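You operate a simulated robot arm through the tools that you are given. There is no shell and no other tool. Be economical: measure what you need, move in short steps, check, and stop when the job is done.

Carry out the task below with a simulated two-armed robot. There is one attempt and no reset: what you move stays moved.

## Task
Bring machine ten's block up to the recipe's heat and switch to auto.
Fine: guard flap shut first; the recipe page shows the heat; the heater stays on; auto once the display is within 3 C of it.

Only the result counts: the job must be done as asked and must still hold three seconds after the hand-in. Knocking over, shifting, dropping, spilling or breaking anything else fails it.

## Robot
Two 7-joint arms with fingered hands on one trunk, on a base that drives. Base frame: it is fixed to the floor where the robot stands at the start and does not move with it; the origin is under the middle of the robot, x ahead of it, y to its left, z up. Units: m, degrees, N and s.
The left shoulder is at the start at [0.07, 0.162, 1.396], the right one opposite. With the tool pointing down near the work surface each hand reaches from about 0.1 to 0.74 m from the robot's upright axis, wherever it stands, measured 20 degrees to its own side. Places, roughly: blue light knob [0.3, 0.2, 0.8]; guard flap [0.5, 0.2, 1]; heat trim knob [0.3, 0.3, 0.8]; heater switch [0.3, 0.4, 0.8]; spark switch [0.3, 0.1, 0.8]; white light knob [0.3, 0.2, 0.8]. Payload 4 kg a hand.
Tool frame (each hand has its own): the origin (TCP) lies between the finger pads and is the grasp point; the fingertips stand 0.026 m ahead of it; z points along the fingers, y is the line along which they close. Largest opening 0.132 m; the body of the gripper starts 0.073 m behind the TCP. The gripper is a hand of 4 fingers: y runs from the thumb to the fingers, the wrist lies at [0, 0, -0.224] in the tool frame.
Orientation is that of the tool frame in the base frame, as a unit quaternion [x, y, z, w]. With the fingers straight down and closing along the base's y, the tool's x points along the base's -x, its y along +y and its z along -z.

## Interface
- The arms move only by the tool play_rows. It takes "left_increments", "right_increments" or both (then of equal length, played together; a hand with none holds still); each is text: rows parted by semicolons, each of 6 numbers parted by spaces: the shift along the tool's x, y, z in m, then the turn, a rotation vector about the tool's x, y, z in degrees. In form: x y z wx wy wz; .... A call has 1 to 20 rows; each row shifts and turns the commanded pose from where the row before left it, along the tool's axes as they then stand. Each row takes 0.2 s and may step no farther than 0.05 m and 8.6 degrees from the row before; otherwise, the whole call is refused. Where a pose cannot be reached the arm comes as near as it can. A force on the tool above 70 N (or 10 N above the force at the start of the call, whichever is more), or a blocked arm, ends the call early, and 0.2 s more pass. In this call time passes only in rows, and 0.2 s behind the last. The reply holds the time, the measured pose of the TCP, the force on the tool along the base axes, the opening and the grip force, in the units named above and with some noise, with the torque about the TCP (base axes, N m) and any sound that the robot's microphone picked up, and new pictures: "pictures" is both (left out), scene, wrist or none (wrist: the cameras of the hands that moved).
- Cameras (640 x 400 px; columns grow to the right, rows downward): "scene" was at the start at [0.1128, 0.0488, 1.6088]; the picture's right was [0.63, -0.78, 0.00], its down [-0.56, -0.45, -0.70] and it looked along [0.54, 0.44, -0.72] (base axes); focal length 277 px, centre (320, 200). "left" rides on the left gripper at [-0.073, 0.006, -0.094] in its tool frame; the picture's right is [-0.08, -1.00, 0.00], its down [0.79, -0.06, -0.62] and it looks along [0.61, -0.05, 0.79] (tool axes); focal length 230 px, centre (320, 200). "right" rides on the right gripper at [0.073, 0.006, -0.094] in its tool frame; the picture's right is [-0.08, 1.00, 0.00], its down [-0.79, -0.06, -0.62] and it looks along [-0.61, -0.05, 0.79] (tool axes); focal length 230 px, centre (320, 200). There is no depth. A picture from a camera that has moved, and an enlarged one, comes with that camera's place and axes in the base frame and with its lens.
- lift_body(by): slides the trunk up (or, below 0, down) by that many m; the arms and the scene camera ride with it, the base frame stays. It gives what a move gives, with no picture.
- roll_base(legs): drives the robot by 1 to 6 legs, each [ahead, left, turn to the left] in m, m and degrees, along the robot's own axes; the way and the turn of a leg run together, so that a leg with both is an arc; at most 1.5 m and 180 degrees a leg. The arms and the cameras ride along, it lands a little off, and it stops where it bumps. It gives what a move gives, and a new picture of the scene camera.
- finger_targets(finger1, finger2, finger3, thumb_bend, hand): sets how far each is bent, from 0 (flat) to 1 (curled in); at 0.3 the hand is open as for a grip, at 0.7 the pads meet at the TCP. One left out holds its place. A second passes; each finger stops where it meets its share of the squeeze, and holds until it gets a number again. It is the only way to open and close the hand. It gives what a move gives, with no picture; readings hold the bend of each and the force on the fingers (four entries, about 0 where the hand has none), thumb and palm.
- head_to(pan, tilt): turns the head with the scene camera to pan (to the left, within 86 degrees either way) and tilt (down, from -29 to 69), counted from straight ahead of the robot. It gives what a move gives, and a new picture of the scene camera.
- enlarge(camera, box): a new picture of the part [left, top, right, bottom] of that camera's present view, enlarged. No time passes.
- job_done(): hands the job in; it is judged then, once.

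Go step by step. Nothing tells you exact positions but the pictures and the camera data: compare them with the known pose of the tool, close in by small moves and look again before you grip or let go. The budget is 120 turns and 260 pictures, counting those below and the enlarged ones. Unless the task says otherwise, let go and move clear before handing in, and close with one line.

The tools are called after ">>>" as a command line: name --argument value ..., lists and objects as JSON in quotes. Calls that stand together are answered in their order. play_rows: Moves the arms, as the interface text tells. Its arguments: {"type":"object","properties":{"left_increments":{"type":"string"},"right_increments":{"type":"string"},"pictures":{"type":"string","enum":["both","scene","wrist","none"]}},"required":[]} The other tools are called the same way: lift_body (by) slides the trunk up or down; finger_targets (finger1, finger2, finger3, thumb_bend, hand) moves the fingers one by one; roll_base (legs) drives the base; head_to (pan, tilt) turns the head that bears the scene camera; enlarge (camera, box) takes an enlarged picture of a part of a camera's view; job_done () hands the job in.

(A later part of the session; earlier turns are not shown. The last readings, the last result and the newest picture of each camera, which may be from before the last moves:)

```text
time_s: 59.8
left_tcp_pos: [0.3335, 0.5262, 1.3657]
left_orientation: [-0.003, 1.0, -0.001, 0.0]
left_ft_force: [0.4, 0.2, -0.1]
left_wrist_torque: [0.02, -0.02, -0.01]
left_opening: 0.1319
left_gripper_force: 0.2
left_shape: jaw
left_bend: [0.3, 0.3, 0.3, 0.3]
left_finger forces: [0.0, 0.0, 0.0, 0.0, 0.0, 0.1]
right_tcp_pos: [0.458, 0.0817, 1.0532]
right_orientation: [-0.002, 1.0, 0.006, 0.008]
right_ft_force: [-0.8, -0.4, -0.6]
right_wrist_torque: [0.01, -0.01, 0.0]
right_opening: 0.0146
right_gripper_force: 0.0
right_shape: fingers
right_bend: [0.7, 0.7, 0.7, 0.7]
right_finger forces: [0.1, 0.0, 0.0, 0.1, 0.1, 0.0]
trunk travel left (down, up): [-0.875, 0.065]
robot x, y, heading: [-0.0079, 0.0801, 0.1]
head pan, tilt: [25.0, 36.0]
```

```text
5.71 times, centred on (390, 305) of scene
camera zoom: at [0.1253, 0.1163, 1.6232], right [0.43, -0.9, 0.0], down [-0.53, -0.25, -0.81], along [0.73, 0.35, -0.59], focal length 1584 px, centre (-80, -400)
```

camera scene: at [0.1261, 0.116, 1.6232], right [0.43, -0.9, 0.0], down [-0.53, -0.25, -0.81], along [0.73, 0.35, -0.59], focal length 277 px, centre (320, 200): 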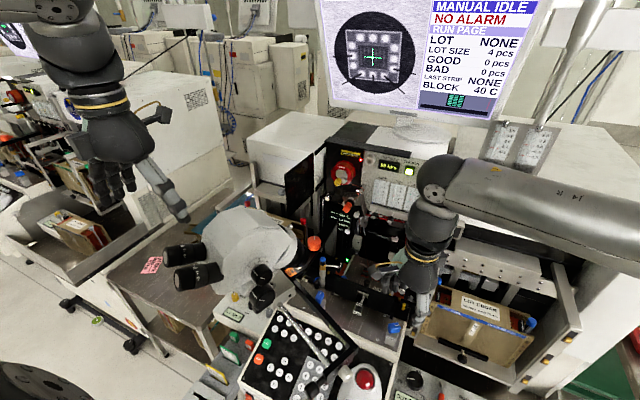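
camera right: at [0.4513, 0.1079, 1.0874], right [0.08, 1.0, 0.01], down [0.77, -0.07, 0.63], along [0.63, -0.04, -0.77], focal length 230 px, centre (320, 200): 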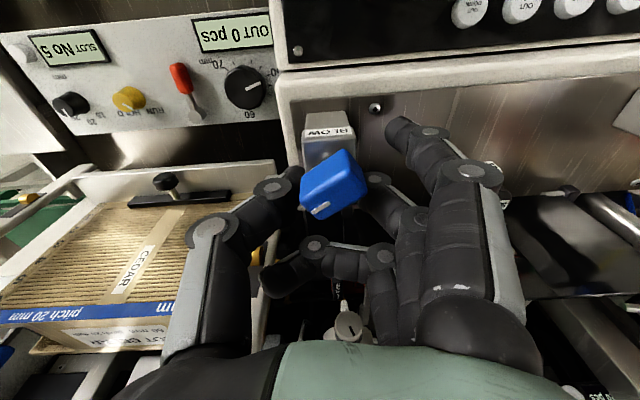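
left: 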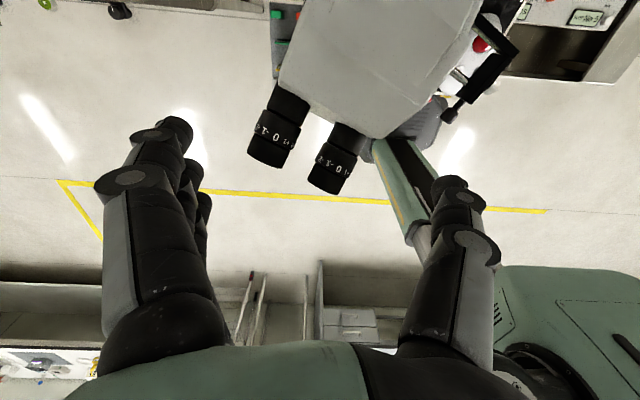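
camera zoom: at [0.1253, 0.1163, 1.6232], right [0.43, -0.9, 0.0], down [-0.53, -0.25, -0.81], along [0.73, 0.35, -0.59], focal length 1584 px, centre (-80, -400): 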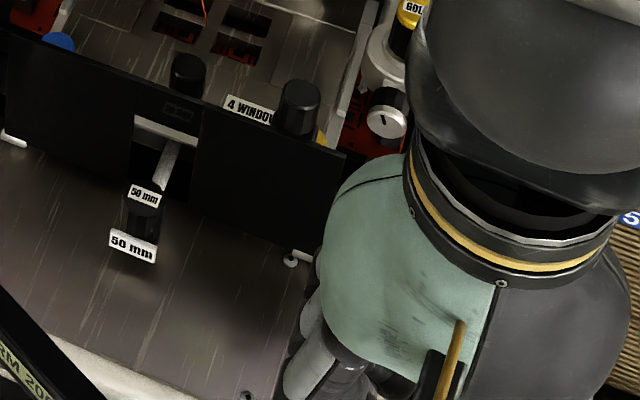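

The fingers slope over the knob, so the thumb (which slopes away from it) is the better tool. Curling the fingers up and positioning the thumb at the knob's −y side.

>>> finger_targets --hand "right" --finger1 1.0 --finger2 1.0 --finger3 1.0 --thumb_bend 0.55

>>> play_rows --right_increments "-0.017 0.03 0 0 0 0;0 0.008 0.02 0 0 0;0 0 0.022 0 0 0" --pictures "none"

>>> enlarge --camera "right" --box '[200, 80, 440, 280]'

>>> enlarge --camera "scene" --box '[330, 250, 430, 330]'

```text
time_s: 60.8
left_tcp_pos: [0.3316, 0.5257, 1.3659]
left_orientation: [-0.002, 1.0, -0.001, 0.0]
left_ft_force: [0.3, -0.1, -0.2]
left_wrist_torque: [-0.02, -0.01, -0.04]
left_opening: 0.1318
left_gripper_force: 0.0
left_shape: jaw
left_bend: [0.3, 0.3, 0.3, 0.3]
left_finger forces: [0.1, 0.1, 0.0, 0.0, 0.0, 0.0]
right_tcp_pos: [0.4581, 0.0805, 1.0539]
right_orientation: [-0.001, 1.0, 0.007, 0.008]
right_ft_force: [0.2, -0.6, 0.2]
right_wrist_torque: [0.03, 0.0, 0.0]
right_opening: 0.0445
right_gripper_force: 0.0
right_shape: fingers
right_bend: [1.0, 1.0, 1.0, 0.55]
right_finger forces: [0.0, 0.0, 0.1, 0.1, 0.1, 0.0]
trunk travel left (down, up): [-0.875, 0.065]
robot x, y, heading: [-0.0087, 0.0785, 0.5]
head pan, tilt: [25.0, 36.0]
```

```text
time_s: 61.6
left_tcp_pos: [0.3347, 0.5253, 1.3658]
left_orientation: [-0.002, 1.0, 0.0, 0.001]
left_ft_force: [0.6, -0.2, -1.1]
left_wrist_torque: [0.01, 0.02, -0.03]
left_opening: 0.1318
left_gripper_force: 0.1
left_shape: jaw
left_bend: [0.3, 0.3, 0.3, 0.3]
left_finger forces: [0.0, 0.1, 0.0, 0.0, 0.1, 0.0]
right_tcp_pos: [0.476, 0.1179, 1.0128]
right_orientation: [-0.002, 1.0, 0.007, 0.01]
right_ft_force: [-0.1, 0.1, 1.1]
right_wrist_torque: [0.02, 0.0, 0.03]
right_opening: 0.0446
right_gripper_force: 0.1
right_shape: fingers
right_bend: [1.0, 1.0, 1.0, 0.55]
right_finger forces: [0.1, 0.0, 0.0, 0.0, 0.0, 0.0]
trunk travel left (down, up): [-0.875, 0.065]
robot x, y, heading: [-0.0049, 0.0824, 0.4]
head pan, tilt: [25.0, 36.0]
```

```text
2.00 times, centred on (320, 180) of right
camera zoom: at [0.4007, 0.1206, 1.1049], right [0.07, 1.0, 0.01], down [0.77, -0.07, 0.63], along [0.63, -0.04, -0.78], focal length 460 px, centre (320, 240)
```

zoom: 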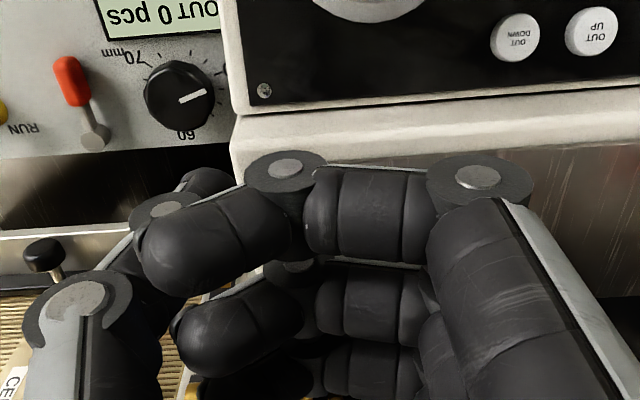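

```text
5.00 times, centred on (380, 290) of scene
camera zoom: at [0.1254, 0.1145, 1.6233], right [0.43, -0.9, 0.0], down [-0.53, -0.25, -0.81], along [0.73, 0.35, -0.59], focal length 1386 px, centre (20, -250)
```

zoom: 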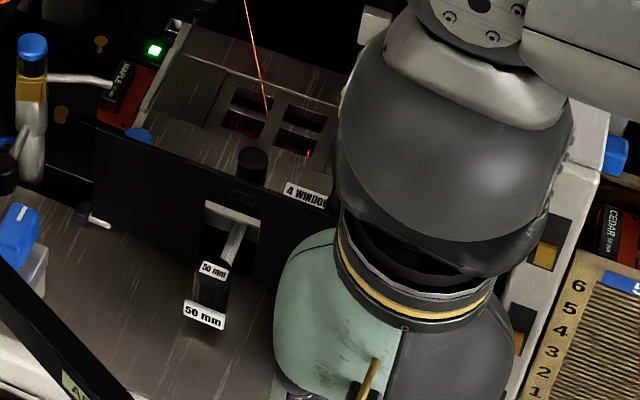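

View is blocked by the curled fingers, so I'll push in small force-monitored steps with the thumb.

>>> play_rows --right_increments "0 0.006 0.003 0 0 0;-0.008 0 0 0 0 0;-0.008 0 0 0 0 0;-0.007 0 0 0 0 0;-0.006 0 0 0 0 0;-0.006 0 0 0 0 0" --pictures "none"

>>> enlarge --camera "right" --box '[200, 80, 440, 280]'

```text
time_s: 63.0
left_tcp_pos: [0.3329, 0.5253, 1.3654]
left_orientation: [-0.002, 1.0, -0.001, 0.001]
left_ft_force: [-0.5, -0.7, 0.4]
left_wrist_torque: [0.03, -0.01, 0.0]
left_opening: 0.1318
left_gripper_force: 0.1
left_shape: jaw
left_bend: [0.3, 0.3, 0.3, 0.3]
left_finger forces: [0.0, 0.1, 0.0, 0.1, 0.0, 0.0]
right_tcp_pos: [0.5107, 0.1235, 1.0102]
right_orientation: [-0.002, 1.0, 0.006, 0.009]
right_ft_force: [-0.7, -1.7, 0.2]
right_wrist_torque: [-0.03, 0.03, -0.03]
right_opening: 0.0452
right_gripper_force: 0.4
right_shape: fingers
right_bend: [1.0, 1.0, 1.0, 0.55]
right_finger forces: [0.1, 0.0, 0.0, 0.0, 1.2, 0.0]
trunk travel left (down, up): [-0.875, 0.065]
robot x, y, heading: [-0.005, 0.0807, 0.4]
head pan, tilt: [25.0, 36.0]
```

```text
2.00 times, centred on (320, 180) of right
camera zoom: at [0.4357, 0.1269, 1.1022], right [0.07, 1.0, 0.01], down [0.77, -0.07, 0.63], along [0.63, -0.04, -0.78], focal length 460 px, centre (320, 240)
```

zoom: 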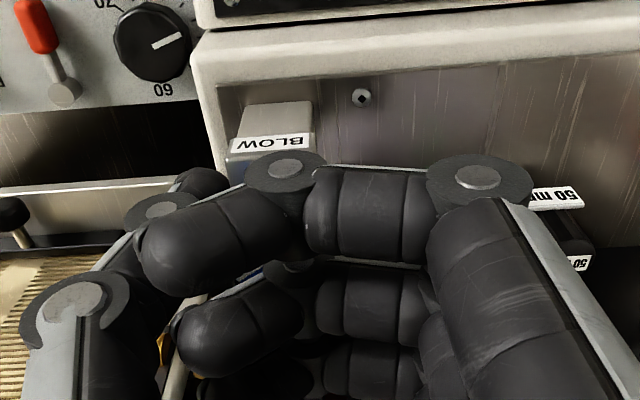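

Thumb has just made contact (1.2 N). Continuing forward.

>>> play_rows --right_increments "-0.006 0 0 0 0 0;-0.006 0 0 0 0 0;-0.005 0 0 0 0 0" --pictures "none"

>>> enlarge --camera "right" --box '[200, 80, 440, 280]'

```text
time_s: 63.8
left_tcp_pos: [0.3338, 0.5259, 1.3666]
left_orientation: [-0.002, 1.0, -0.001, 0.001]
left_ft_force: [0.4, -0.5, 0.3]
left_wrist_torque: [0.01, -0.03, -0.01]
left_opening: 0.1319
left_gripper_force: 0.1
left_shape: jaw
left_bend: [0.3, 0.3, 0.3, 0.3]
left_finger forces: [0.0, 0.1, 0.1, 0.0, 0.0, 0.1]
right_tcp_pos: [0.5288, 0.1259, 1.0105]
right_orientation: [-0.002, 1.0, 0.007, 0.01]
right_ft_force: [-0.6, -0.7, -0.1]
right_wrist_torque: [-0.03, -0.02, 0.0]
right_opening: 0.0454
right_gripper_force: 0.0
right_shape: fingers
right_bend: [1.0, 1.0, 1.0, 0.55]
right_finger forces: [0.0, 0.0, 0.1, 0.1, 0.5, 0.1]
trunk travel left (down, up): [-0.875, 0.065]
robot x, y, heading: [-0.0051, 0.0805, 0.2]
head pan, tilt: [25.0, 36.0]
```

```text
2.00 times, centred on (320, 180) of right
camera zoom: at [0.453, 0.1287, 1.1035], right [0.07, 1.0, 0.01], down [0.77, -0.07, 0.63], along [0.63, -0.04, -0.78], focal length 460 px, centre (320, 240)
```

zoom: 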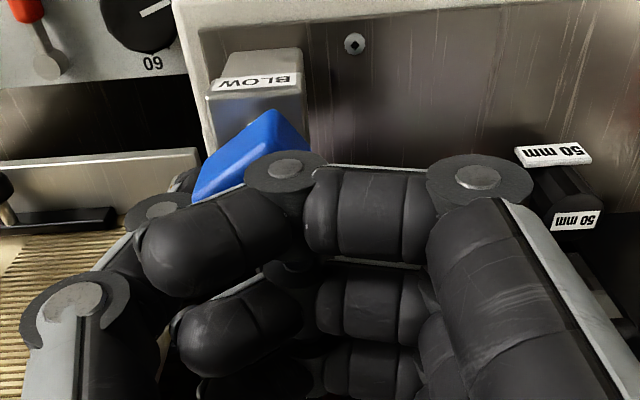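

The knob turns easily and is rotating back. A bit further forward and then toward +y.

>>> play_rows --right_increments "-0.005 0 0 0 0 0;-0.003 0.003 0 0 0 0;0 0.004 0 0 0 0" --pictures "none"

>>> enlarge --camera "right" --box '[200, 80, 440, 280]'

```text
time_s: 64.6
left_tcp_pos: [0.3334, 0.5267, 1.3664]
left_orientation: [-0.003, 1.0, -0.001, 0.002]
left_ft_force: [0.4, 0.2, 0.8]
left_wrist_torque: [-0.01, -0.02, 0.0]
left_opening: 0.1319
left_gripper_force: 0.1
left_shape: jaw
left_bend: [0.3, 0.3, 0.3, 0.3]
left_finger forces: [0.0, 0.0, 0.0, 0.1, 0.0, 0.0]
right_tcp_pos: [0.5347, 0.132, 1.0111]
right_orientation: [-0.001, 1.0, 0.006, 0.008]
right_ft_force: [0.2, 0.7, 0.2]
right_wrist_torque: [-0.01, 0.01, -0.03]
right_opening: 0.0453
right_gripper_force: 0.1
right_shape: fingers
right_bend: [1.0, 1.0, 1.0, 0.55]
right_finger forces: [0.0, 0.0, 0.0, 0.0, 0.0, 0.0]
trunk travel left (down, up): [-0.875, 0.065]
robot x, y, heading: [-0.0046, 0.0788, 0.3]
head pan, tilt: [25.0, 36.0]
```

```text
2.00 times, centred on (320, 180) of right
camera zoom: at [0.4602, 0.1353, 1.1031], right [0.07, 1.0, 0.01], down [0.77, -0.07, 0.63], along [0.63, -0.04, -0.78], focal length 460 px, centre (320, 240)
```

zoom: 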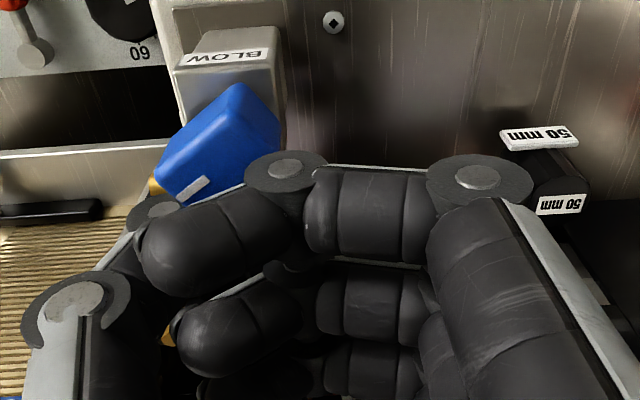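

The thumb passed just outside the pointer end (its pad sits ≈0.045 off centre). I'll back out and repeat with the thumb bent further in.

>>> play_rows --right_increments "0 -0.014 0 0 0 0;0.025 0 0 0 0 0;0.028 0 0 0 0 0;0 0.005 0 0 0 0" --pictures "none"

>>> finger_targets --hand "right" --thumb_bend 0.64

>>> play_rows --right_increments "0 0.004 0.002 0 0 0;-0.008 0 0 0 0 0;-0.008 0 0 0 0 0;-0.006 0 0 0 0 0;-0.006 0 0 0 0 0;-0.006 0 0 0 0 0;-0.006 0 0 0 0 0" --pictures "none"

>>> enlarge --camera "right" --box '[200, 80, 440, 280]'

```text
time_s: 65.6
left_tcp_pos: [0.3338, 0.526, 1.3655]
left_orientation: [-0.002, 1.0, -0.001, 0.001]
left_ft_force: [0.2, -1.1, 0.0]
left_wrist_torque: [-0.02, 0.05, 0.0]
left_opening: 0.132
left_gripper_force: 0.0
left_shape: jaw
left_bend: [0.3, 0.3, 0.3, 0.3]
left_finger forces: [0.0, 0.0, 0.0, 0.1, 0.1, 0.1]
right_tcp_pos: [0.4837, 0.1232, 1.0099]
right_orientation: [-0.001, 1.0, 0.006, 0.009]
right_ft_force: [-0.2, 0.4, -0.4]
right_wrist_torque: [0.02, -0.02, 0.0]
right_opening: 0.0451
right_gripper_force: 0.0
right_shape: fingers
right_bend: [1.0, 1.0, 1.0, 0.55]
right_finger forces: [0.0, 0.1, 0.0, 0.0, 0.0, 0.1]
trunk travel left (down, up): [-0.875, 0.065]
robot x, y, heading: [-0.0046, 0.0813, 0.2]
head pan, tilt: [25.0, 36.0]
```

```text
time_s: 66.6
left_tcp_pos: [0.3336, 0.5262, 1.3661]
left_orientation: [-0.003, 1.0, -0.001, 0.001]
left_ft_force: [-0.1, 0.8, -1.0]
left_wrist_torque: [0.04, 0.04, -0.03]
left_opening: 0.1314
left_gripper_force: 0.0
left_shape: jaw
left_bend: [0.3, 0.3, 0.3, 0.3]
left_finger forces: [0.1, 0.0, 0.0, 0.0, 0.0, 0.0]
right_tcp_pos: [0.4834, 0.1226, 1.0098]
right_orientation: [-0.002, 1.0, 0.006, 0.009]
right_ft_force: [0.3, -0.1, -0.3]
right_wrist_torque: [0.01, 0.02, 0.01]
right_opening: 0.0409
right_gripper_force: 0.1
right_shape: fingers
right_bend: [1.0, 1.0, 1.0, 0.64]
right_finger forces: [0.0, 0.0, 0.0, 0.0, 0.0, 0.0]
trunk travel left (down, up): [-0.875, 0.065]
robot x, y, heading: [-0.001, 0.0829, 0.2]
head pan, tilt: [25.0, 36.0]
```

```text
time_s: 67.8
left_tcp_pos: [0.3287, 0.5253, 1.3665]
left_orientation: [-0.002, 1.0, 0.001, 0.002]
left_ft_force: [0.8, 0.1, 0.4]
left_wrist_torque: [-0.02, 0.1, 0.02]
left_opening: 0.1317
left_gripper_force: 0.0
left_shape: jaw
left_bend: [0.3, 0.3, 0.3, 0.3]
left_finger forces: [0.0, 0.1, 0.1, 0.0, 0.0, 0.0]
right_tcp_pos: [0.4912, 0.1305, 1.0053]
right_orientation: [-0.01, 1.0, 0.008, -0.011]
right_ft_force: [-41.6, -5.0, 23.3]
right_wrist_torque: [-0.57, 0.55, -0.92]
right_opening: 0.0407
right_gripper_force: 23.7
right_shape: fingers
right_bend: [1.0, 1.0, 1.0, 0.64]
right_finger forces: [0.0, 0.0, 5.7, 0.1, 42.4, 0.0]
trunk travel left (down, up): [-0.875, 0.065]
robot x, y, heading: [-0.0029, 0.0813, 0.6]
head pan, tilt: [25.0, 36.0]
stopped in row 6 (right hand): the force on the tool passed its limit at 72 N (the readings are from after the stop); the commanded pose is now the measured one
```

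```text
2.00 times, centred on (320, 180) of right
camera zoom: at [0.4198, 0.1315, 1.1011], right [0.06, 1.0, 0.01], down [0.8, -0.05, 0.6], along [0.6, -0.02, -0.8], focal length 460 px, centre (320, 240)
```

zoom: 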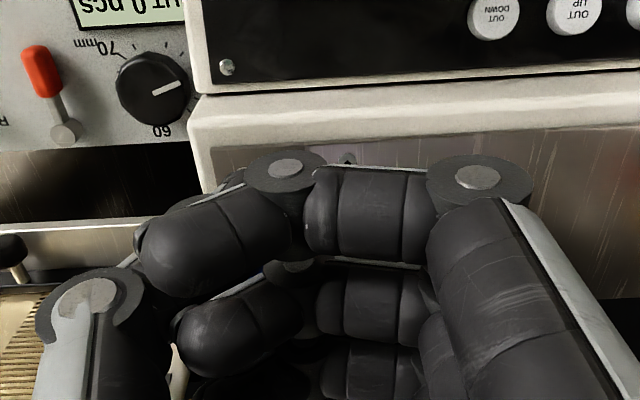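

The thumb hit the BLOW block itself this time. Backing out to look at the knob's present angle.

>>> play_rows --right_increments "0.012 0 0 0 0 0;0 0 -0.03 0 0 0;0.02 0 -0.03 0 0 0;0.04 -0.015 0 0 0 0" --pictures "none"

>>> finger_targets --hand "right" --finger1 0.3 --finger2 0.3 --finger3 0.3 --thumb_bend 0.3

>>> enlarge --camera "right" --box '[260, 100, 380, 200]'

>>> enlarge --camera "scene" --box '[370, 290, 420, 340]'

```text
time_s: 68.8
left_tcp_pos: [0.3303, 0.5247, 1.3668]
left_orientation: [-0.002, 1.0, 0.0, 0.002]
left_ft_force: [-0.9, -0.6, 0.2]
left_wrist_torque: [0.04, 0.01, 0.0]
left_opening: 0.1316
left_gripper_force: 0.1
left_shape: jaw
left_bend: [0.3, 0.3, 0.3, 0.3]
left_finger forces: [0.0, 0.1, 0.0, 0.1, 0.0, 0.0]
right_tcp_pos: [0.4279, 0.112, 1.0648]
right_orientation: [-0.006, 1.0, 0.007, -0.004]
right_ft_force: [-0.2, -0.2, 0.1]
right_wrist_torque: [0.03, -0.01, 0.01]
right_opening: 0.041
right_gripper_force: 0.2
right_shape: fingers
right_bend: [1.0, 1.0, 1.0, 0.64]
right_finger forces: [0.0, 0.0, 0.0, 0.1, 0.1, 0.0]
trunk travel left (down, up): [-0.875, 0.065]
robot x, y, heading: [-0.0045, 0.0818, 0.2]
head pan, tilt: [25.0, 36.0]
```

```text
time_s: 69.8
left_tcp_pos: [0.3323, 0.5245, 1.366]
left_orientation: [-0.003, 1.0, 0.0, 0.001]
left_ft_force: [-0.2, -0.1, 0.6]
left_wrist_torque: [-0.04, 0.02, -0.01]
left_opening: 0.1318
left_gripper_force: 0.0
left_shape: jaw
left_bend: [0.3, 0.3, 0.3, 0.3]
left_finger forces: [0.0, 0.1, 0.0, 0.0, 0.0, 0.1]
right_tcp_pos: [0.4301, 0.1095, 1.0631]
right_orientation: [-0.005, 1.0, 0.006, -0.005]
right_ft_force: [8.5, -9.4, 1.1]
right_wrist_torque: [0.03, -0.03, -0.15]
right_opening: 0.1085
right_gripper_force: 7.0
right_shape: fingers
right_bend: [0.35, 0.3, 0.3, 0.3]
right_finger forces: [12.8, 0.0, 0.1, 0.1, 0.0, 0.0]
trunk travel left (down, up): [-0.875, 0.065]
robot x, y, heading: [-0.0037, 0.0814, 0.5]
head pan, tilt: [25.0, 36.0]
```

```text
4.00 times, centred on (320, 150) of right
camera zoom: at [0.358, 0.1126, 1.1575], right [0.07, 1.0, 0.01], down [0.79, -0.06, 0.61], along [0.61, -0.03, -0.79], focal length 920 px, centre (320, 400)
```

zoom: 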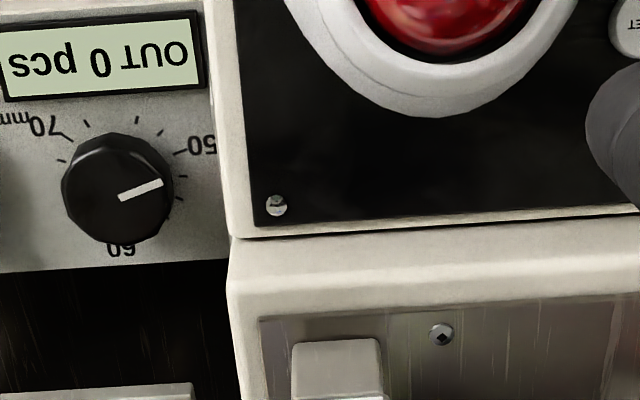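

```text
8.00 times, centred on (395, 315) of scene
camera zoom: at [0.1254, 0.1146, 1.6232], right [0.43, -0.9, 0.0], down [-0.53, -0.25, -0.81], along [0.73, 0.35, -0.59], focal length 2217 px, centre (-280, -720)
```

zoom: 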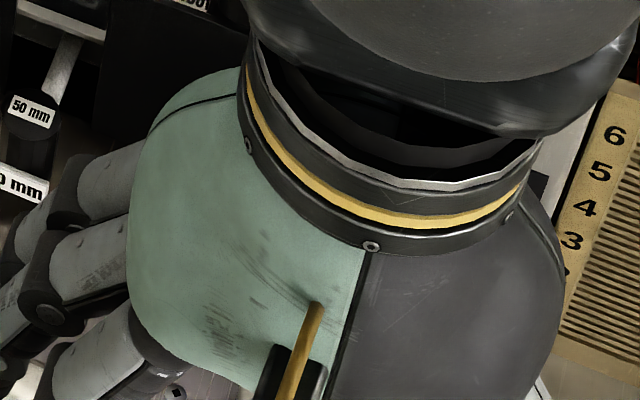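

Finger 1 is touching the microscope arm; I'll bend it back at once and move right/away.

>>> finger_targets --hand "right" --finger1 0.55 --finger2 0.5 --finger3 0.5

>>> play_rows --right_increments "0 -0.04 0 0 0 0;0.01 -0.04 -0.02 0 0 0;0 -0.04 -0.02 0 0 0;0 -0.04 -0.02 0 0 0;0 -0.03 0 0 0 0" --pictures "both"

>>> enlarge --camera "scene" --box '[270, 250, 430, 370]'

>>> enlarge --camera "scene" --box '[360, 290, 420, 340]'

```text
time_s: 70.8
left_tcp_pos: [0.3311, 0.5262, 1.3661]
left_orientation: [-0.002, 1.0, -0.001, 0.0]
left_ft_force: [0.0, 0.4, 1.0]
left_wrist_torque: [0.01, 0.0, -0.01]
left_opening: 0.1317
left_gripper_force: 0.2
left_shape: jaw
left_bend: [0.3, 0.3, 0.3, 0.3]
left_finger forces: [0.0, 0.0, 0.1, 0.1, 0.1, 0.0]
right_tcp_pos: [0.4281, 0.1125, 1.0648]
right_orientation: [-0.007, 1.0, 0.007, -0.006]
right_ft_force: [1.3, -0.2, 0.3]
right_wrist_torque: [-0.02, 0.01, 0.01]
right_opening: 0.0945
right_gripper_force: 0.5
right_shape: fingers
right_bend: [0.55, 0.5, 0.5, 0.3]
right_finger forces: [0.3, 0.0, 0.0, 0.0, 0.0, 0.1]
trunk travel left (down, up): [-0.875, 0.065]
robot x, y, heading: [-0.005, 0.0827, 0.2]
head pan, tilt: [25.0, 36.0]
```

```text
time_s: 72.0
left_tcp_pos: [0.3305, 0.5233, 1.3659]
left_orientation: [-0.003, 1.0, 0.0, 0.002]
left_ft_force: [0.7, -0.6, 0.0]
left_wrist_torque: [0.02, 0.0, 0.0]
left_opening: 0.1318
left_gripper_force: 0.0
left_shape: jaw
left_bend: [0.3, 0.3, 0.3, 0.3]
left_finger forces: [0.0, 0.2, 0.1, 0.0, 0.0, 0.1]
right_tcp_pos: [0.4206, -0.0834, 1.1202]
right_orientation: [-0.007, 1.0, 0.007, -0.005]
right_ft_force: [0.7, -1.2, 0.1]
right_wrist_torque: [0.01, 0.02, 0.03]
right_opening: 0.0946
right_gripper_force: 0.1
right_shape: fingers
right_bend: [0.55, 0.5, 0.5, 0.3]
right_finger forces: [0.0, 0.0, 0.0, 0.1, 0.1, 0.0]
trunk travel left (down, up): [-0.875, 0.065]
robot x, y, heading: [-0.0032, 0.0837, 0.3]
head pan, tilt: [25.0, 36.0]
camera scene: at [0.1233, 0.1138, 1.6233], right [0.43, -0.9, 0.0], down [-0.53, -0.25, -0.81], along [0.73, 0.35, -0.59], focal length 277 px, centre (320, 200)
camera right: at [0.3483, -0.0817, 1.2139], right [0.06, 1.0, 0.01], down [0.79, -0.06, 0.61], along [0.61, -0.03, -0.79], focal length 230 px, centre (320, 200)
```

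scene: 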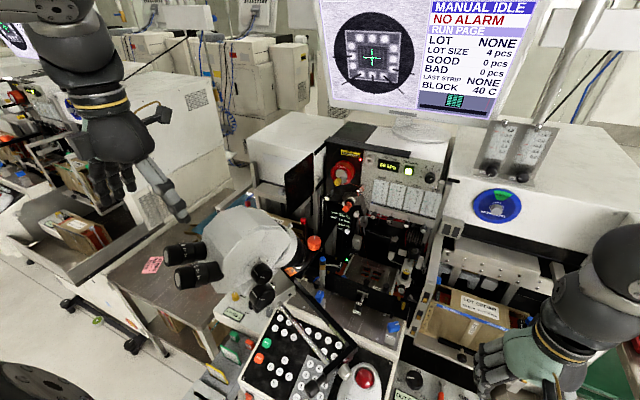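
right: 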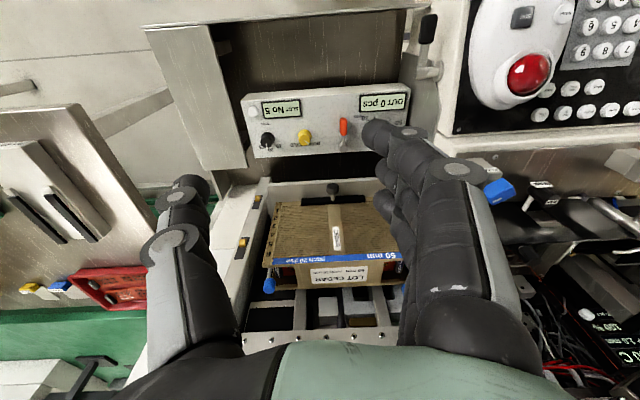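

```text
3.33 times, centred on (350, 310) of scene
camera zoom: at [0.1233, 0.1138, 1.6233], right [0.43, -0.9, 0.0], down [-0.53, -0.25, -0.81], along [0.73, 0.35, -0.59], focal length 924 px, centre (220, -167)
```

zoom: 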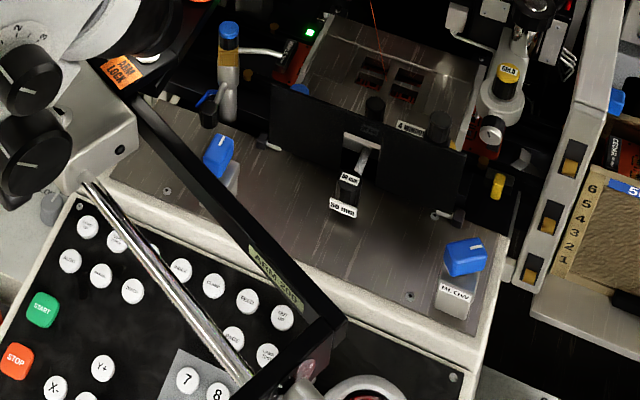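

```text
8.00 times, centred on (390, 315) of scene
camera zoom: at [0.1233, 0.1138, 1.6233], right [0.43, -0.9, 0.0], down [-0.53, -0.25, -0.81], along [0.73, 0.35, -0.59], focal length 2217 px, centre (-240, -720)
```

zoom: 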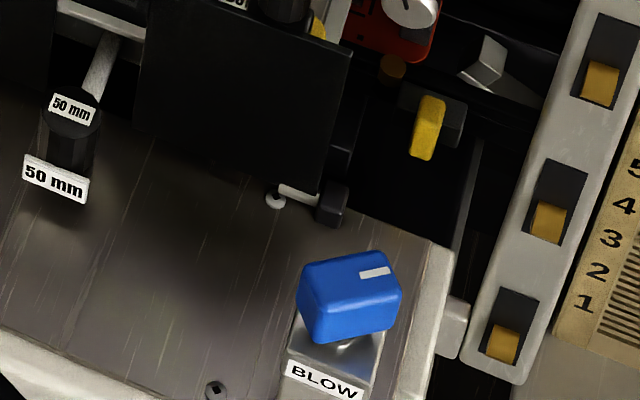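

The knob still points about 46° clockwise (mark toward −y). I'll grip it with an offset couple: hand yawed −49°, finger 1 on its near-left end and thumb on its far-right end, so closing turns it counter-clockwise.

>>> finger_targets --hand "right" --finger1 0.5 --finger2 0.46 --finger3 1.0 --thumb_bend 0.5

>>> play_rows --right_increments "-0.027 0.04 0 0 0 0;-0.027 0.04 0 0 0 0;-0.027 0.04 0 0 0 0;-0.027 0.04 0 0 0 0;0 0.02 0 0 0 0;0 0 0 0 0 8.2;0 0 0 0 0 8.2;0 0 0 0 0 8.2;0 0 0 0 0 8.2;0 0 0 0 0 8.2;0 0 0 0 0 8.2;0 0 0.04 0 0 0;0 0 0.03 0 0 0" --pictures "none"

>>> enlarge --camera "right" --box '[200, 0, 440, 200]'

```text
time_s: 73.0
left_tcp_pos: [0.3328, 0.5264, 1.3651]
left_orientation: [-0.002, 1.0, 0.0, 0.001]
left_ft_force: [-0.6, 0.0, 0.7]
left_wrist_torque: [-0.03, -0.03, 0.03]
left_opening: 0.132
left_gripper_force: 0.1
left_shape: jaw
left_bend: [0.3, 0.3, 0.3, 0.3]
left_finger forces: [0.1, 0.1, 0.0, 0.0, 0.1, 0.0]
right_tcp_pos: [0.4211, -0.0804, 1.1188]
right_orientation: [-0.007, 1.0, 0.006, -0.005]
right_ft_force: [0.8, 0.1, -0.6]
right_wrist_torque: [-0.03, -0.01, -0.01]
right_opening: 0.0707
right_gripper_force: 0.0
right_shape: fingers
right_bend: [0.5, 0.46, 1.0, 0.5]
right_finger forces: [0.0, 0.0, 0.0, 0.0, 0.0, 0.1]
trunk travel left (down, up): [-0.875, 0.065]
robot x, y, heading: [-0.0011, 0.0813, 0.6]
head pan, tilt: [25.0, 36.0]
```

```text
time_s: 75.8
left_tcp_pos: [0.3326, 0.5257, 1.3646]
left_orientation: [-0.003, 1.0, -0.001, 0.0]
left_ft_force: [0.4, -0.3, 0.4]
left_wrist_torque: [0.02, 0.02, 0.0]
left_opening: 0.132
left_gripper_force: 0.0
left_shape: jaw
left_bend: [0.3, 0.3, 0.3, 0.3]
left_finger forces: [0.1, 0.1, 0.0, 0.0, 0.0, 0.0]
right_tcp_pos: [0.5273, 0.1055, 1.0546]
right_orientation: [0.411, 0.912, 0.004, -0.009]
right_ft_force: [-0.2, 0.3, -0.1]
right_wrist_torque: [0.01, 0.03, -0.01]
right_opening: 0.0707
right_gripper_force: 0.1
right_shape: fingers
right_bend: [0.5, 0.46, 1.0, 0.5]
right_finger forces: [0.1, 0.1, 0.0, 0.1, 0.0, 0.1]
trunk travel left (down, up): [-0.875, 0.065]
robot x, y, heading: [-0.0056, 0.0828, 0.5]
head pan, tilt: [25.0, 36.0]
```

```text
2.00 times, centred on (320, 100) of right
camera zoom: at [0.4837, 0.1617, 1.1493], right [0.8, 0.6, 0.0], down [0.48, -0.64, 0.6], along [0.36, -0.48, -0.8], focal length 460 px, centre (320, 400)
```

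zoom: 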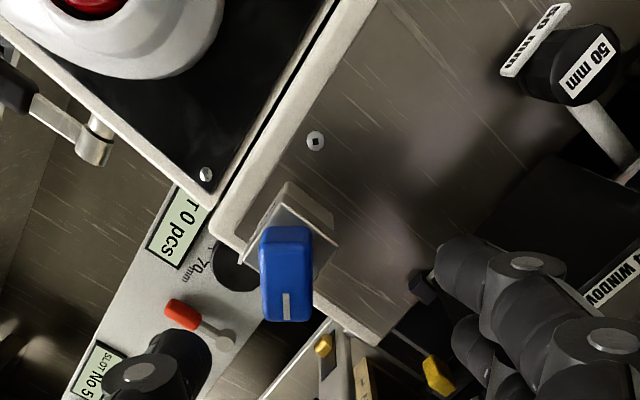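

>>> play_rows --right_increments "-0.005 -0.0095 0.02 0 0 0;0 0 0.02 0 0 0;0 0 0.016 0 0 0" --pictures "none"

>>> enlarge --camera "right" --box '[200, 40, 440, 240]'

```text
time_s: 76.7
left_tcp_pos: [0.3304, 0.5264, 1.3653]
left_orientation: [-0.002, 1.0, -0.001, 0.001]
left_ft_force: [-0.3, -0.8, 0.1]
left_wrist_torque: [-0.01, 0.03, 0.0]
left_opening: 0.1319
left_gripper_force: 0.1
left_shape: jaw
left_bend: [0.3, 0.3, 0.3, 0.3]
left_finger forces: [0.0, 0.0, 0.0, 0.0, 0.0, 0.0]
right_tcp_pos: [0.5208, 0.0945, 0.9964]
right_orientation: [0.41, 0.912, 0.003, -0.007]
right_ft_force: [-0.1, 0.7, 0.7]
right_wrist_torque: [0.01, -0.02, -0.03]
right_opening: 0.0706
right_gripper_force: 0.0
right_shape: fingers
right_bend: [0.5, 0.46, 1.0, 0.5]
right_finger forces: [0.1, 0.0, 0.0, 0.0, 0.0, 0.1]
trunk travel left (down, up): [-0.875, 0.065]
robot x, y, heading: [-0.0021, 0.0839, 0.1]
head pan, tilt: [25.0, 36.0]
```

```text
2.00 times, centred on (320, 140) of right
camera zoom: at [0.4774, 0.1511, 1.091], right [0.8, 0.6, 0.0], down [0.48, -0.64, 0.6], along [0.36, -0.48, -0.8], focal length 460 px, centre (320, 320)
```

zoom: 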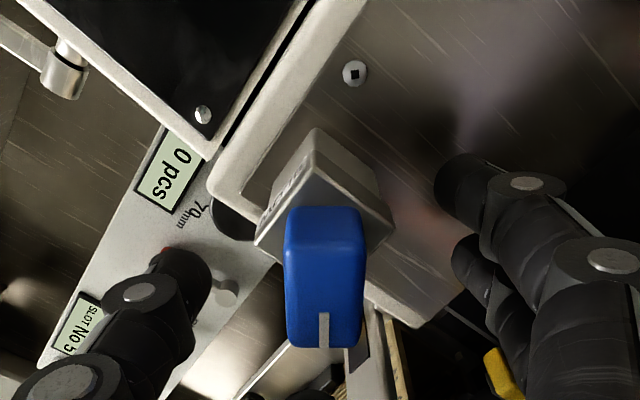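

>>> play_rows --right_increments "-0.008 0 0 0 0 0" --pictures "none"

>>> finger_targets --hand "right" --finger1 0.74 --thumb_bend 0.74

>>> enlarge --camera "right" --box '[200, 40, 440, 240]'

```text
time_s: 77.0
left_tcp_pos: [0.3298, 0.5249, 1.3655]
left_orientation: [-0.002, 1.0, 0.0, 0.002]
left_ft_force: [0.0, -0.3, -0.3]
left_wrist_torque: [-0.01, -0.02, -0.04]
left_opening: 0.1317
left_gripper_force: 0.1
left_shape: jaw
left_bend: [0.3, 0.3, 0.3, 0.3]
left_finger forces: [0.0, 0.1, 0.1, 0.0, 0.1, 0.0]
right_tcp_pos: [0.5265, 0.0915, 0.9972]
right_orientation: [0.41, 0.912, 0.004, -0.007]
right_ft_force: [-3.2, -1.7, -0.8]
right_wrist_torque: [0.05, -0.07, 0.04]
right_opening: 0.0707
right_gripper_force: 1.6
right_shape: fingers
right_bend: [0.5, 0.47, 1.0, 0.5]
right_finger forces: [0.0, 3.2, 0.1, 0.0, 0.1, 0.1]
trunk travel left (down, up): [-0.875, 0.065]
robot x, y, heading: [-0.0017, 0.0785, 0.3]
head pan, tilt: [25.0, 36.0]
```

```text
time_s: 78.0
left_tcp_pos: [0.3314, 0.5263, 1.366]
left_orientation: [-0.002, 1.0, -0.001, 0.002]
left_ft_force: [0.3, -0.7, 0.2]
left_wrist_torque: [-0.01, -0.01, -0.02]
left_opening: 0.1317
left_gripper_force: 0.1
left_shape: jaw
left_bend: [0.3, 0.3, 0.3, 0.3]
left_finger forces: [0.0, 0.0, 0.1, 0.0, 0.1, 0.0]
right_tcp_pos: [0.5271, 0.09, 0.9991]
right_orientation: [0.41, 0.912, 0.004, -0.007]
right_ft_force: [-0.2, 0.7, 0.1]
right_wrist_torque: [0.21, -0.42, -0.14]
right_opening: 0.0212
right_gripper_force: 6.3
right_shape: fingers
right_bend: [0.61, 0.47, 1.0, 0.74]
right_finger forces: [5.9, 7.1, 0.0, 0.0, 0.1, 0.1]
trunk travel left (down, up): [-0.875, 0.065]
robot x, y, heading: [-0.0057, 0.0842, 0.1]
head pan, tilt: [25.0, 36.0]
```

```text
2.00 times, centred on (320, 140) of right
camera zoom: at [0.4834, 0.1461, 1.0924], right [0.8, 0.6, 0.0], down [0.48, -0.64, 0.6], along [0.36, -0.48, -0.8], focal length 460 px, centre (320, 320)
```

zoom: 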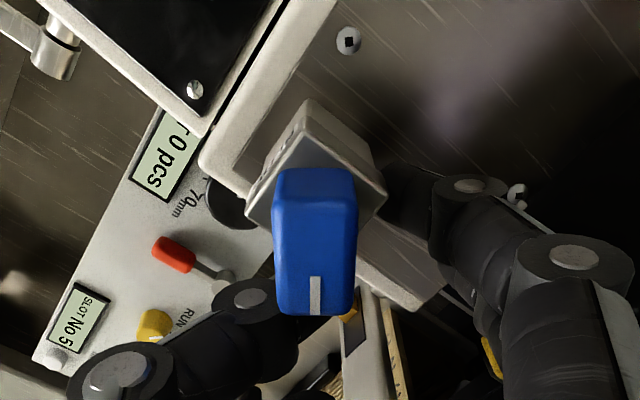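

Now it is clear: my fingers have been at the block's level, below the knob; re-triangulating gives the knob centre at about (0.507, 0.110, 1.012). Opening, rising 2.3 cm and re-centring.

>>> finger_targets --hand "right" --finger1 0.48 --thumb_bend 0.48

>>> play_rows --right_increments "0 0 -0.025 0 0 0;0 0 -0.025 0 0 0;0.015 -0.002 0 0 0 0;0 0 0.015 0 0 0;0 0 0.013 0 0 0" --pictures "none"

>>> enlarge --camera "right" --box '[200, 40, 440, 240]'

```text
time_s: 79.0
left_tcp_pos: [0.3311, 0.5253, 1.3669]
left_orientation: [-0.002, 1.0, 0.0, 0.002]
left_ft_force: [0.0, 0.1, -0.8]
left_wrist_torque: [0.02, 0.01, 0.0]
left_opening: 0.1317
left_gripper_force: 0.0
left_shape: jaw
left_bend: [0.3, 0.3, 0.3, 0.3]
left_finger forces: [0.0, 0.0, 0.1, 0.0, 0.0, 0.0]
right_tcp_pos: [0.5257, 0.0897, 0.9973]
right_orientation: [0.411, 0.912, 0.003, -0.007]
right_ft_force: [-3.5, -2.5, -0.5]
right_wrist_torque: [0.04, -0.05, 0.05]
right_opening: 0.0765
right_gripper_force: 2.0
right_shape: fingers
right_bend: [0.48, 0.47, 1.0, 0.48]
right_finger forces: [0.1, 4.2, 0.0, 0.0, 0.0, 0.0]
trunk travel left (down, up): [-0.875, 0.065]
robot x, y, heading: [-0.0046, 0.0791, 0.3]
head pan, tilt: [25.0, 36.0]
```

```text
time_s: 80.2
left_tcp_pos: [0.3324, 0.5257, 1.3669]
left_orientation: [-0.003, 1.0, -0.001, 0.001]
left_ft_force: [0.6, 0.7, -0.2]
left_wrist_torque: [0.01, -0.05, 0.02]
left_opening: 0.1321
left_gripper_force: 0.1
left_shape: jaw
left_bend: [0.3, 0.3, 0.3, 0.3]
left_finger forces: [0.1, 0.0, 0.0, 0.0, 0.0, 0.0]
right_tcp_pos: [0.5166, 0.0985, 1.02]
right_orientation: [0.41, 0.912, 0.005, -0.007]
right_ft_force: [-0.4, 0.0, -0.1]
right_wrist_torque: [-0.02, 0.0, -0.01]
right_opening: 0.0767
right_gripper_force: 0.2
right_shape: fingers
right_bend: [0.48, 0.46, 1.0, 0.48]
right_finger forces: [0.1, 0.1, 0.0, 0.0, 0.0, 0.0]
trunk travel left (down, up): [-0.875, 0.065]
robot x, y, heading: [-0.0098, 0.0787, 0.3]
head pan, tilt: [25.0, 36.0]
```

```text
2.00 times, centred on (320, 140) of right
camera zoom: at [0.473, 0.1545, 1.1139], right [0.8, 0.6, 0.0], down [0.48, -0.64, 0.6], along [0.36, -0.48, -0.8], focal length 460 px, centre (320, 320)
```

zoom: 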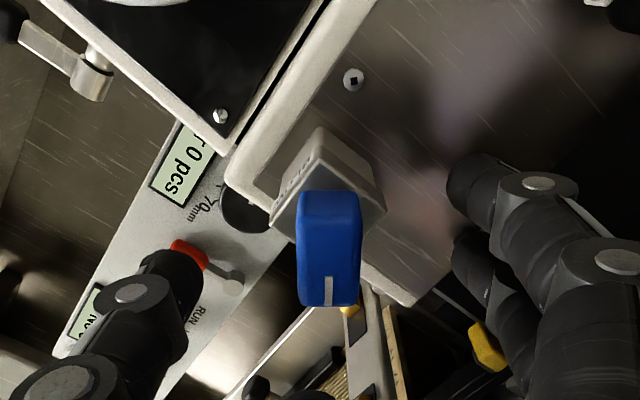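

Now the knob is truly between thumb and finger 2. Pinching with thumb + fingers 1 and 2.

>>> finger_targets --hand "right" --finger1 0.72 --finger2 0.74 --thumb_bend 0.74

>>> enlarge --camera "right" --box '[200, 40, 440, 240]'

```text
time_s: 81.2
left_tcp_pos: [0.3324, 0.5275, 1.3649]
left_orientation: [-0.003, 1.0, -0.001, 0.001]
left_ft_force: [-0.3, 0.2, 0.8]
left_wrist_torque: [-0.02, 0.0, 0.03]
left_opening: 0.1319
left_gripper_force: 0.1
left_shape: jaw
left_bend: [0.3, 0.3, 0.3, 0.3]
left_finger forces: [0.0, 0.0, 0.0, 0.0, 0.0, 0.0]
right_tcp_pos: [0.5165, 0.0996, 1.0199]
right_orientation: [0.41, 0.912, 0.003, -0.008]
right_ft_force: [2.6, 5.3, -5.4]
right_wrist_torque: [0.08, -0.1, -0.05]
right_opening: 0.0218
right_gripper_force: 10.3
right_shape: fingers
right_bend: [0.67, 0.66, 1.0, 0.69]
right_finger forces: [5.7, 7.2, 0.1, 0.1, 7.7, 0.1]
trunk travel left (down, up): [-0.875, 0.065]
robot x, y, heading: [-0.0074, 0.0798, 0.2]
head pan, tilt: [25.0, 36.0]
```

```text
2.00 times, centred on (320, 140) of right
camera zoom: at [0.4734, 0.1558, 1.1133], right [0.8, 0.6, 0.0], down [0.48, -0.64, 0.6], along [0.36, -0.48, -0.8], focal length 460 px, centre (320, 320)
```

zoom: 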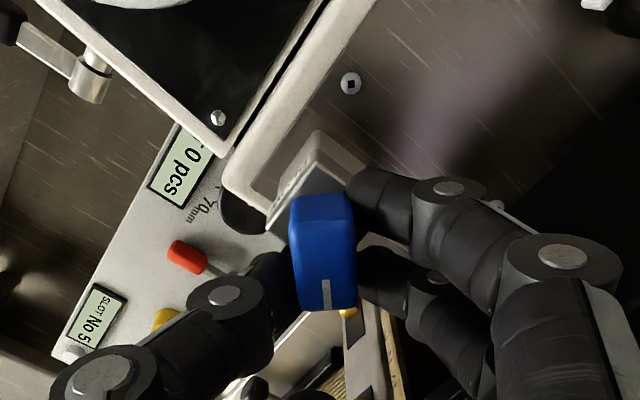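

Solid grip. Now turning 49° counter-clockwise about the knob's own axis.

>>> play_rows --right_increments "0 0.0015 0 0 0 -7;0 0.0015 0 0 0 -7;0 0.0015 0 0 0 -7;0 0.0015 0 0 0 -7" --pictures "none"

>>> enlarge --camera "right" --box '[200, 40, 440, 240]'

```text
time_s: 82.2
left_tcp_pos: [0.3338, 0.5281, 1.3652]
left_orientation: [-0.002, 1.0, -0.001, 0.001]
left_ft_force: [-0.3, 0.7, -0.8]
left_wrist_torque: [-0.03, 0.0, -0.03]
left_opening: 0.1318
left_gripper_force: 0.1
left_shape: jaw
left_bend: [0.3, 0.3, 0.3, 0.3]
left_finger forces: [0.0, 0.1, 0.0, 0.0, 0.1, 0.0]
right_tcp_pos: [0.5207, 0.1042, 1.0194]
right_orientation: [0.176, 0.984, 0.004, -0.007]
right_ft_force: [3.5, 6.5, -8.6]
right_wrist_torque: [0.05, -0.16, -0.14]
right_opening: 0.022
right_gripper_force: 9.3
right_shape: fingers
right_bend: [0.67, 0.66, 1.0, 0.69]
right_finger forces: [6.3, 7.3, 0.1, 0.0, 6.1, 0.1]
trunk travel left (down, up): [-0.875, 0.065]
robot x, y, heading: [-0.0068, 0.0819, 0.0]
head pan, tilt: [25.0, 36.0]
```

```text
2.00 times, centred on (320, 140) of right
camera zoom: at [0.4551, 0.1321, 1.1137], right [0.42, 0.91, 0.01], down [0.72, -0.34, 0.6], along [0.55, -0.25, -0.8], focal length 460 px, centre (320, 320)
```

zoom: 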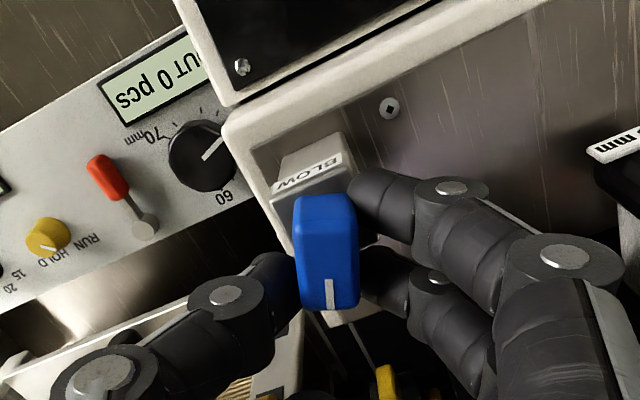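

>>> play_rows --right_increments "0 0.0015 0 0 0 -6.8;0 0.0015 0 0 0 -6.8;0 0.0015 0 0 0 -6.8" --pictures "none"

>>> enlarge --camera "right" --box '[200, 40, 440, 240]'

>>> finger_targets --hand "right" --finger1 0.5 --finger2 0.5 --thumb_bend 0.5

>>> enlarge --camera "right" --box '[200, 40, 440, 240]'

```text
time_s: 83.0
left_tcp_pos: [0.3332, 0.5272, 1.3657]
left_orientation: [-0.003, 1.0, -0.001, 0.0]
left_ft_force: [0.2, -0.1, -1.4]
left_wrist_torque: [-0.02, 0.03, -0.02]
left_opening: 0.1319
left_gripper_force: 0.0
left_shape: jaw
left_bend: [0.3, 0.3, 0.3, 0.3]
left_finger forces: [0.0, 0.1, 0.1, 0.1, 0.0, 0.0]
right_tcp_pos: [0.5219, 0.1085, 1.0188]
right_orientation: [0.0, 1.0, 0.006, -0.005]
right_ft_force: [3.5, 7.7, -6.8]
right_wrist_torque: [0.1, -0.14, -0.12]
right_opening: 0.0218
right_gripper_force: 10.1
right_shape: fingers
right_bend: [0.67, 0.66, 1.0, 0.69]
right_finger forces: [6.4, 7.2, 0.0, 0.0, 6.3, 0.0]
trunk travel left (down, up): [-0.875, 0.065]
robot x, y, heading: [-0.0068, 0.0833, 0.4]
head pan, tilt: [25.0, 36.0]
```

```text
2.00 times, centred on (320, 140) of right
camera zoom: at [0.4501, 0.111, 1.1134], right [0.08, 1.0, 0.01], down [0.79, -0.07, 0.61], along [0.61, -0.04, -0.79], focal length 460 px, centre (320, 320)
```

zoom: 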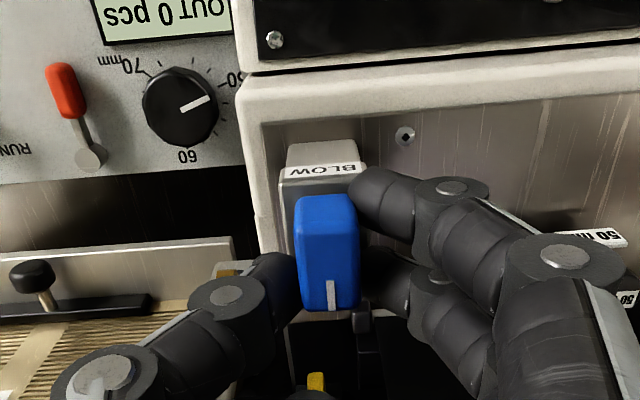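

```text
time_s: 84.0
left_tcp_pos: [0.3313, 0.5252, 1.3663]
left_orientation: [-0.002, 1.0, 0.0, 0.002]
left_ft_force: [-0.1, -0.4, -0.2]
left_wrist_torque: [0.01, 0.03, 0.03]
left_opening: 0.1319
left_gripper_force: 0.1
left_shape: jaw
left_bend: [0.3, 0.3, 0.3, 0.3]
left_finger forces: [0.0, 0.1, 0.0, 0.1, 0.0, 0.0]
right_tcp_pos: [0.5202, 0.1063, 1.0208]
right_orientation: [0.001, 1.0, 0.007, -0.005]
right_ft_force: [-0.6, 0.1, -0.3]
right_wrist_torque: [-0.03, -0.03, 0.03]
right_opening: 0.0699
right_gripper_force: 0.1
right_shape: fingers
right_bend: [0.5, 0.5, 1.0, 0.5]
right_finger forces: [0.1, 0.0, 0.0, 0.0, 0.1, 0.1]
trunk travel left (down, up): [-0.875, 0.065]
robot x, y, heading: [-0.0044, 0.0774, 0.2]
head pan, tilt: [25.0, 36.0]
```

```text
2.00 times, centred on (320, 140) of right
camera zoom: at [0.4484, 0.1095, 1.1138], right [0.08, 1.0, 0.01], down [0.79, -0.07, 0.61], along [0.61, -0.04, -0.79], focal length 460 px, centre (320, 320)
```

zoom: 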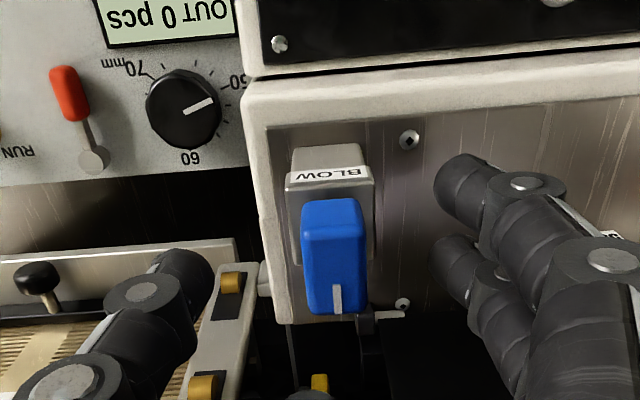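

BLOW is straight again, like at the start. Rising clear and checking everything from the scene camera.

>>> play_rows --right_increments "0 0 -0.04 0 0 0;0 0 -0.04 0 0 0;0.03 -0.035 0 0 0 0;0.03 -0.035 0 0 0 0;0.02 -0.045 0 0 0 0;0 -0.045 0 0 0 0" --pictures "none"

>>> enlarge --camera "scene" --box '[290, 230, 430, 350]'

>>> enlarge --camera "scene" --box '[230, 280, 400, 400]'

>>> enlarge --camera "scene" --box '[320, 0, 550, 150]'

```text
time_s: 85.5
left_tcp_pos: [0.3316, 0.5233, 1.3674]
left_orientation: [-0.003, 1.0, 0.001, 0.002]
left_ft_force: [1.1, -0.7, 0.5]
left_wrist_torque: [0.02, 0.01, 0.03]
left_opening: 0.1319
left_gripper_force: 0.1
left_shape: jaw
left_bend: [0.3, 0.3, 0.3, 0.3]
left_finger forces: [0.0, 0.1, 0.0, 0.0, 0.0, 0.1]
right_tcp_pos: [0.4418, -0.0551, 1.1003]
right_orientation: [0.0, 1.0, 0.009, -0.005]
right_ft_force: [-0.5, -0.3, 0.7]
right_wrist_torque: [0.01, -0.01, 0.0]
right_opening: 0.0703
right_gripper_force: 0.1
right_shape: fingers
right_bend: [0.5, 0.5, 1.0, 0.5]
right_finger forces: [0.1, 0.0, 0.0, 0.1, 0.0, 0.1]
trunk travel left (down, up): [-0.875, 0.065]
robot x, y, heading: [-0.0015, 0.0823, 0.4]
head pan, tilt: [25.0, 36.0]
```

```text
3.33 times, centred on (360, 290) of scene
camera zoom: at [0.1236, 0.1129, 1.6233], right [0.43, -0.9, 0.0], down [-0.53, -0.25, -0.81], along [0.73, 0.35, -0.59], focal length 924 px, centre (187, -100)
```

zoom: 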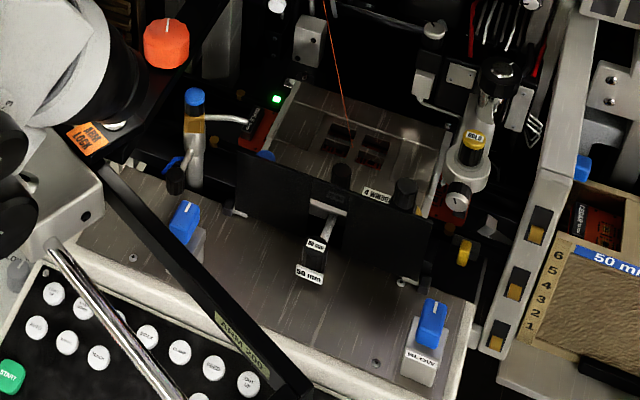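

```text
3.33 times, centred on (315, 340) of scene
camera zoom: at [0.1236, 0.1129, 1.6233], right [0.43, -0.9, 0.0], down [-0.53, -0.25, -0.81], along [0.73, 0.35, -0.59], focal length 924 px, centre (337, -267)
```

zoom: 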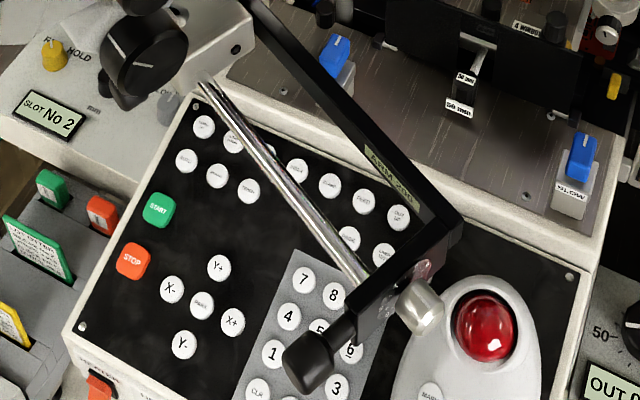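

```text
2.67 times, centred on (435, 75) of scene
camera zoom: at [0.1236, 0.1129, 1.6233], right [0.43, -0.9, 0.0], down [-0.53, -0.25, -0.81], along [0.73, 0.35, -0.59], focal length 739 px, centre (13, 533)
```

zoom: 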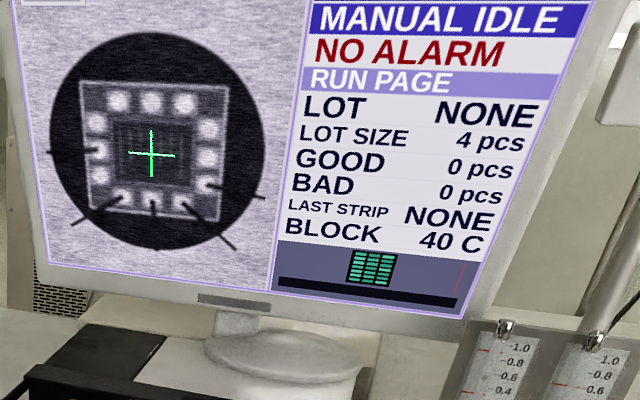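

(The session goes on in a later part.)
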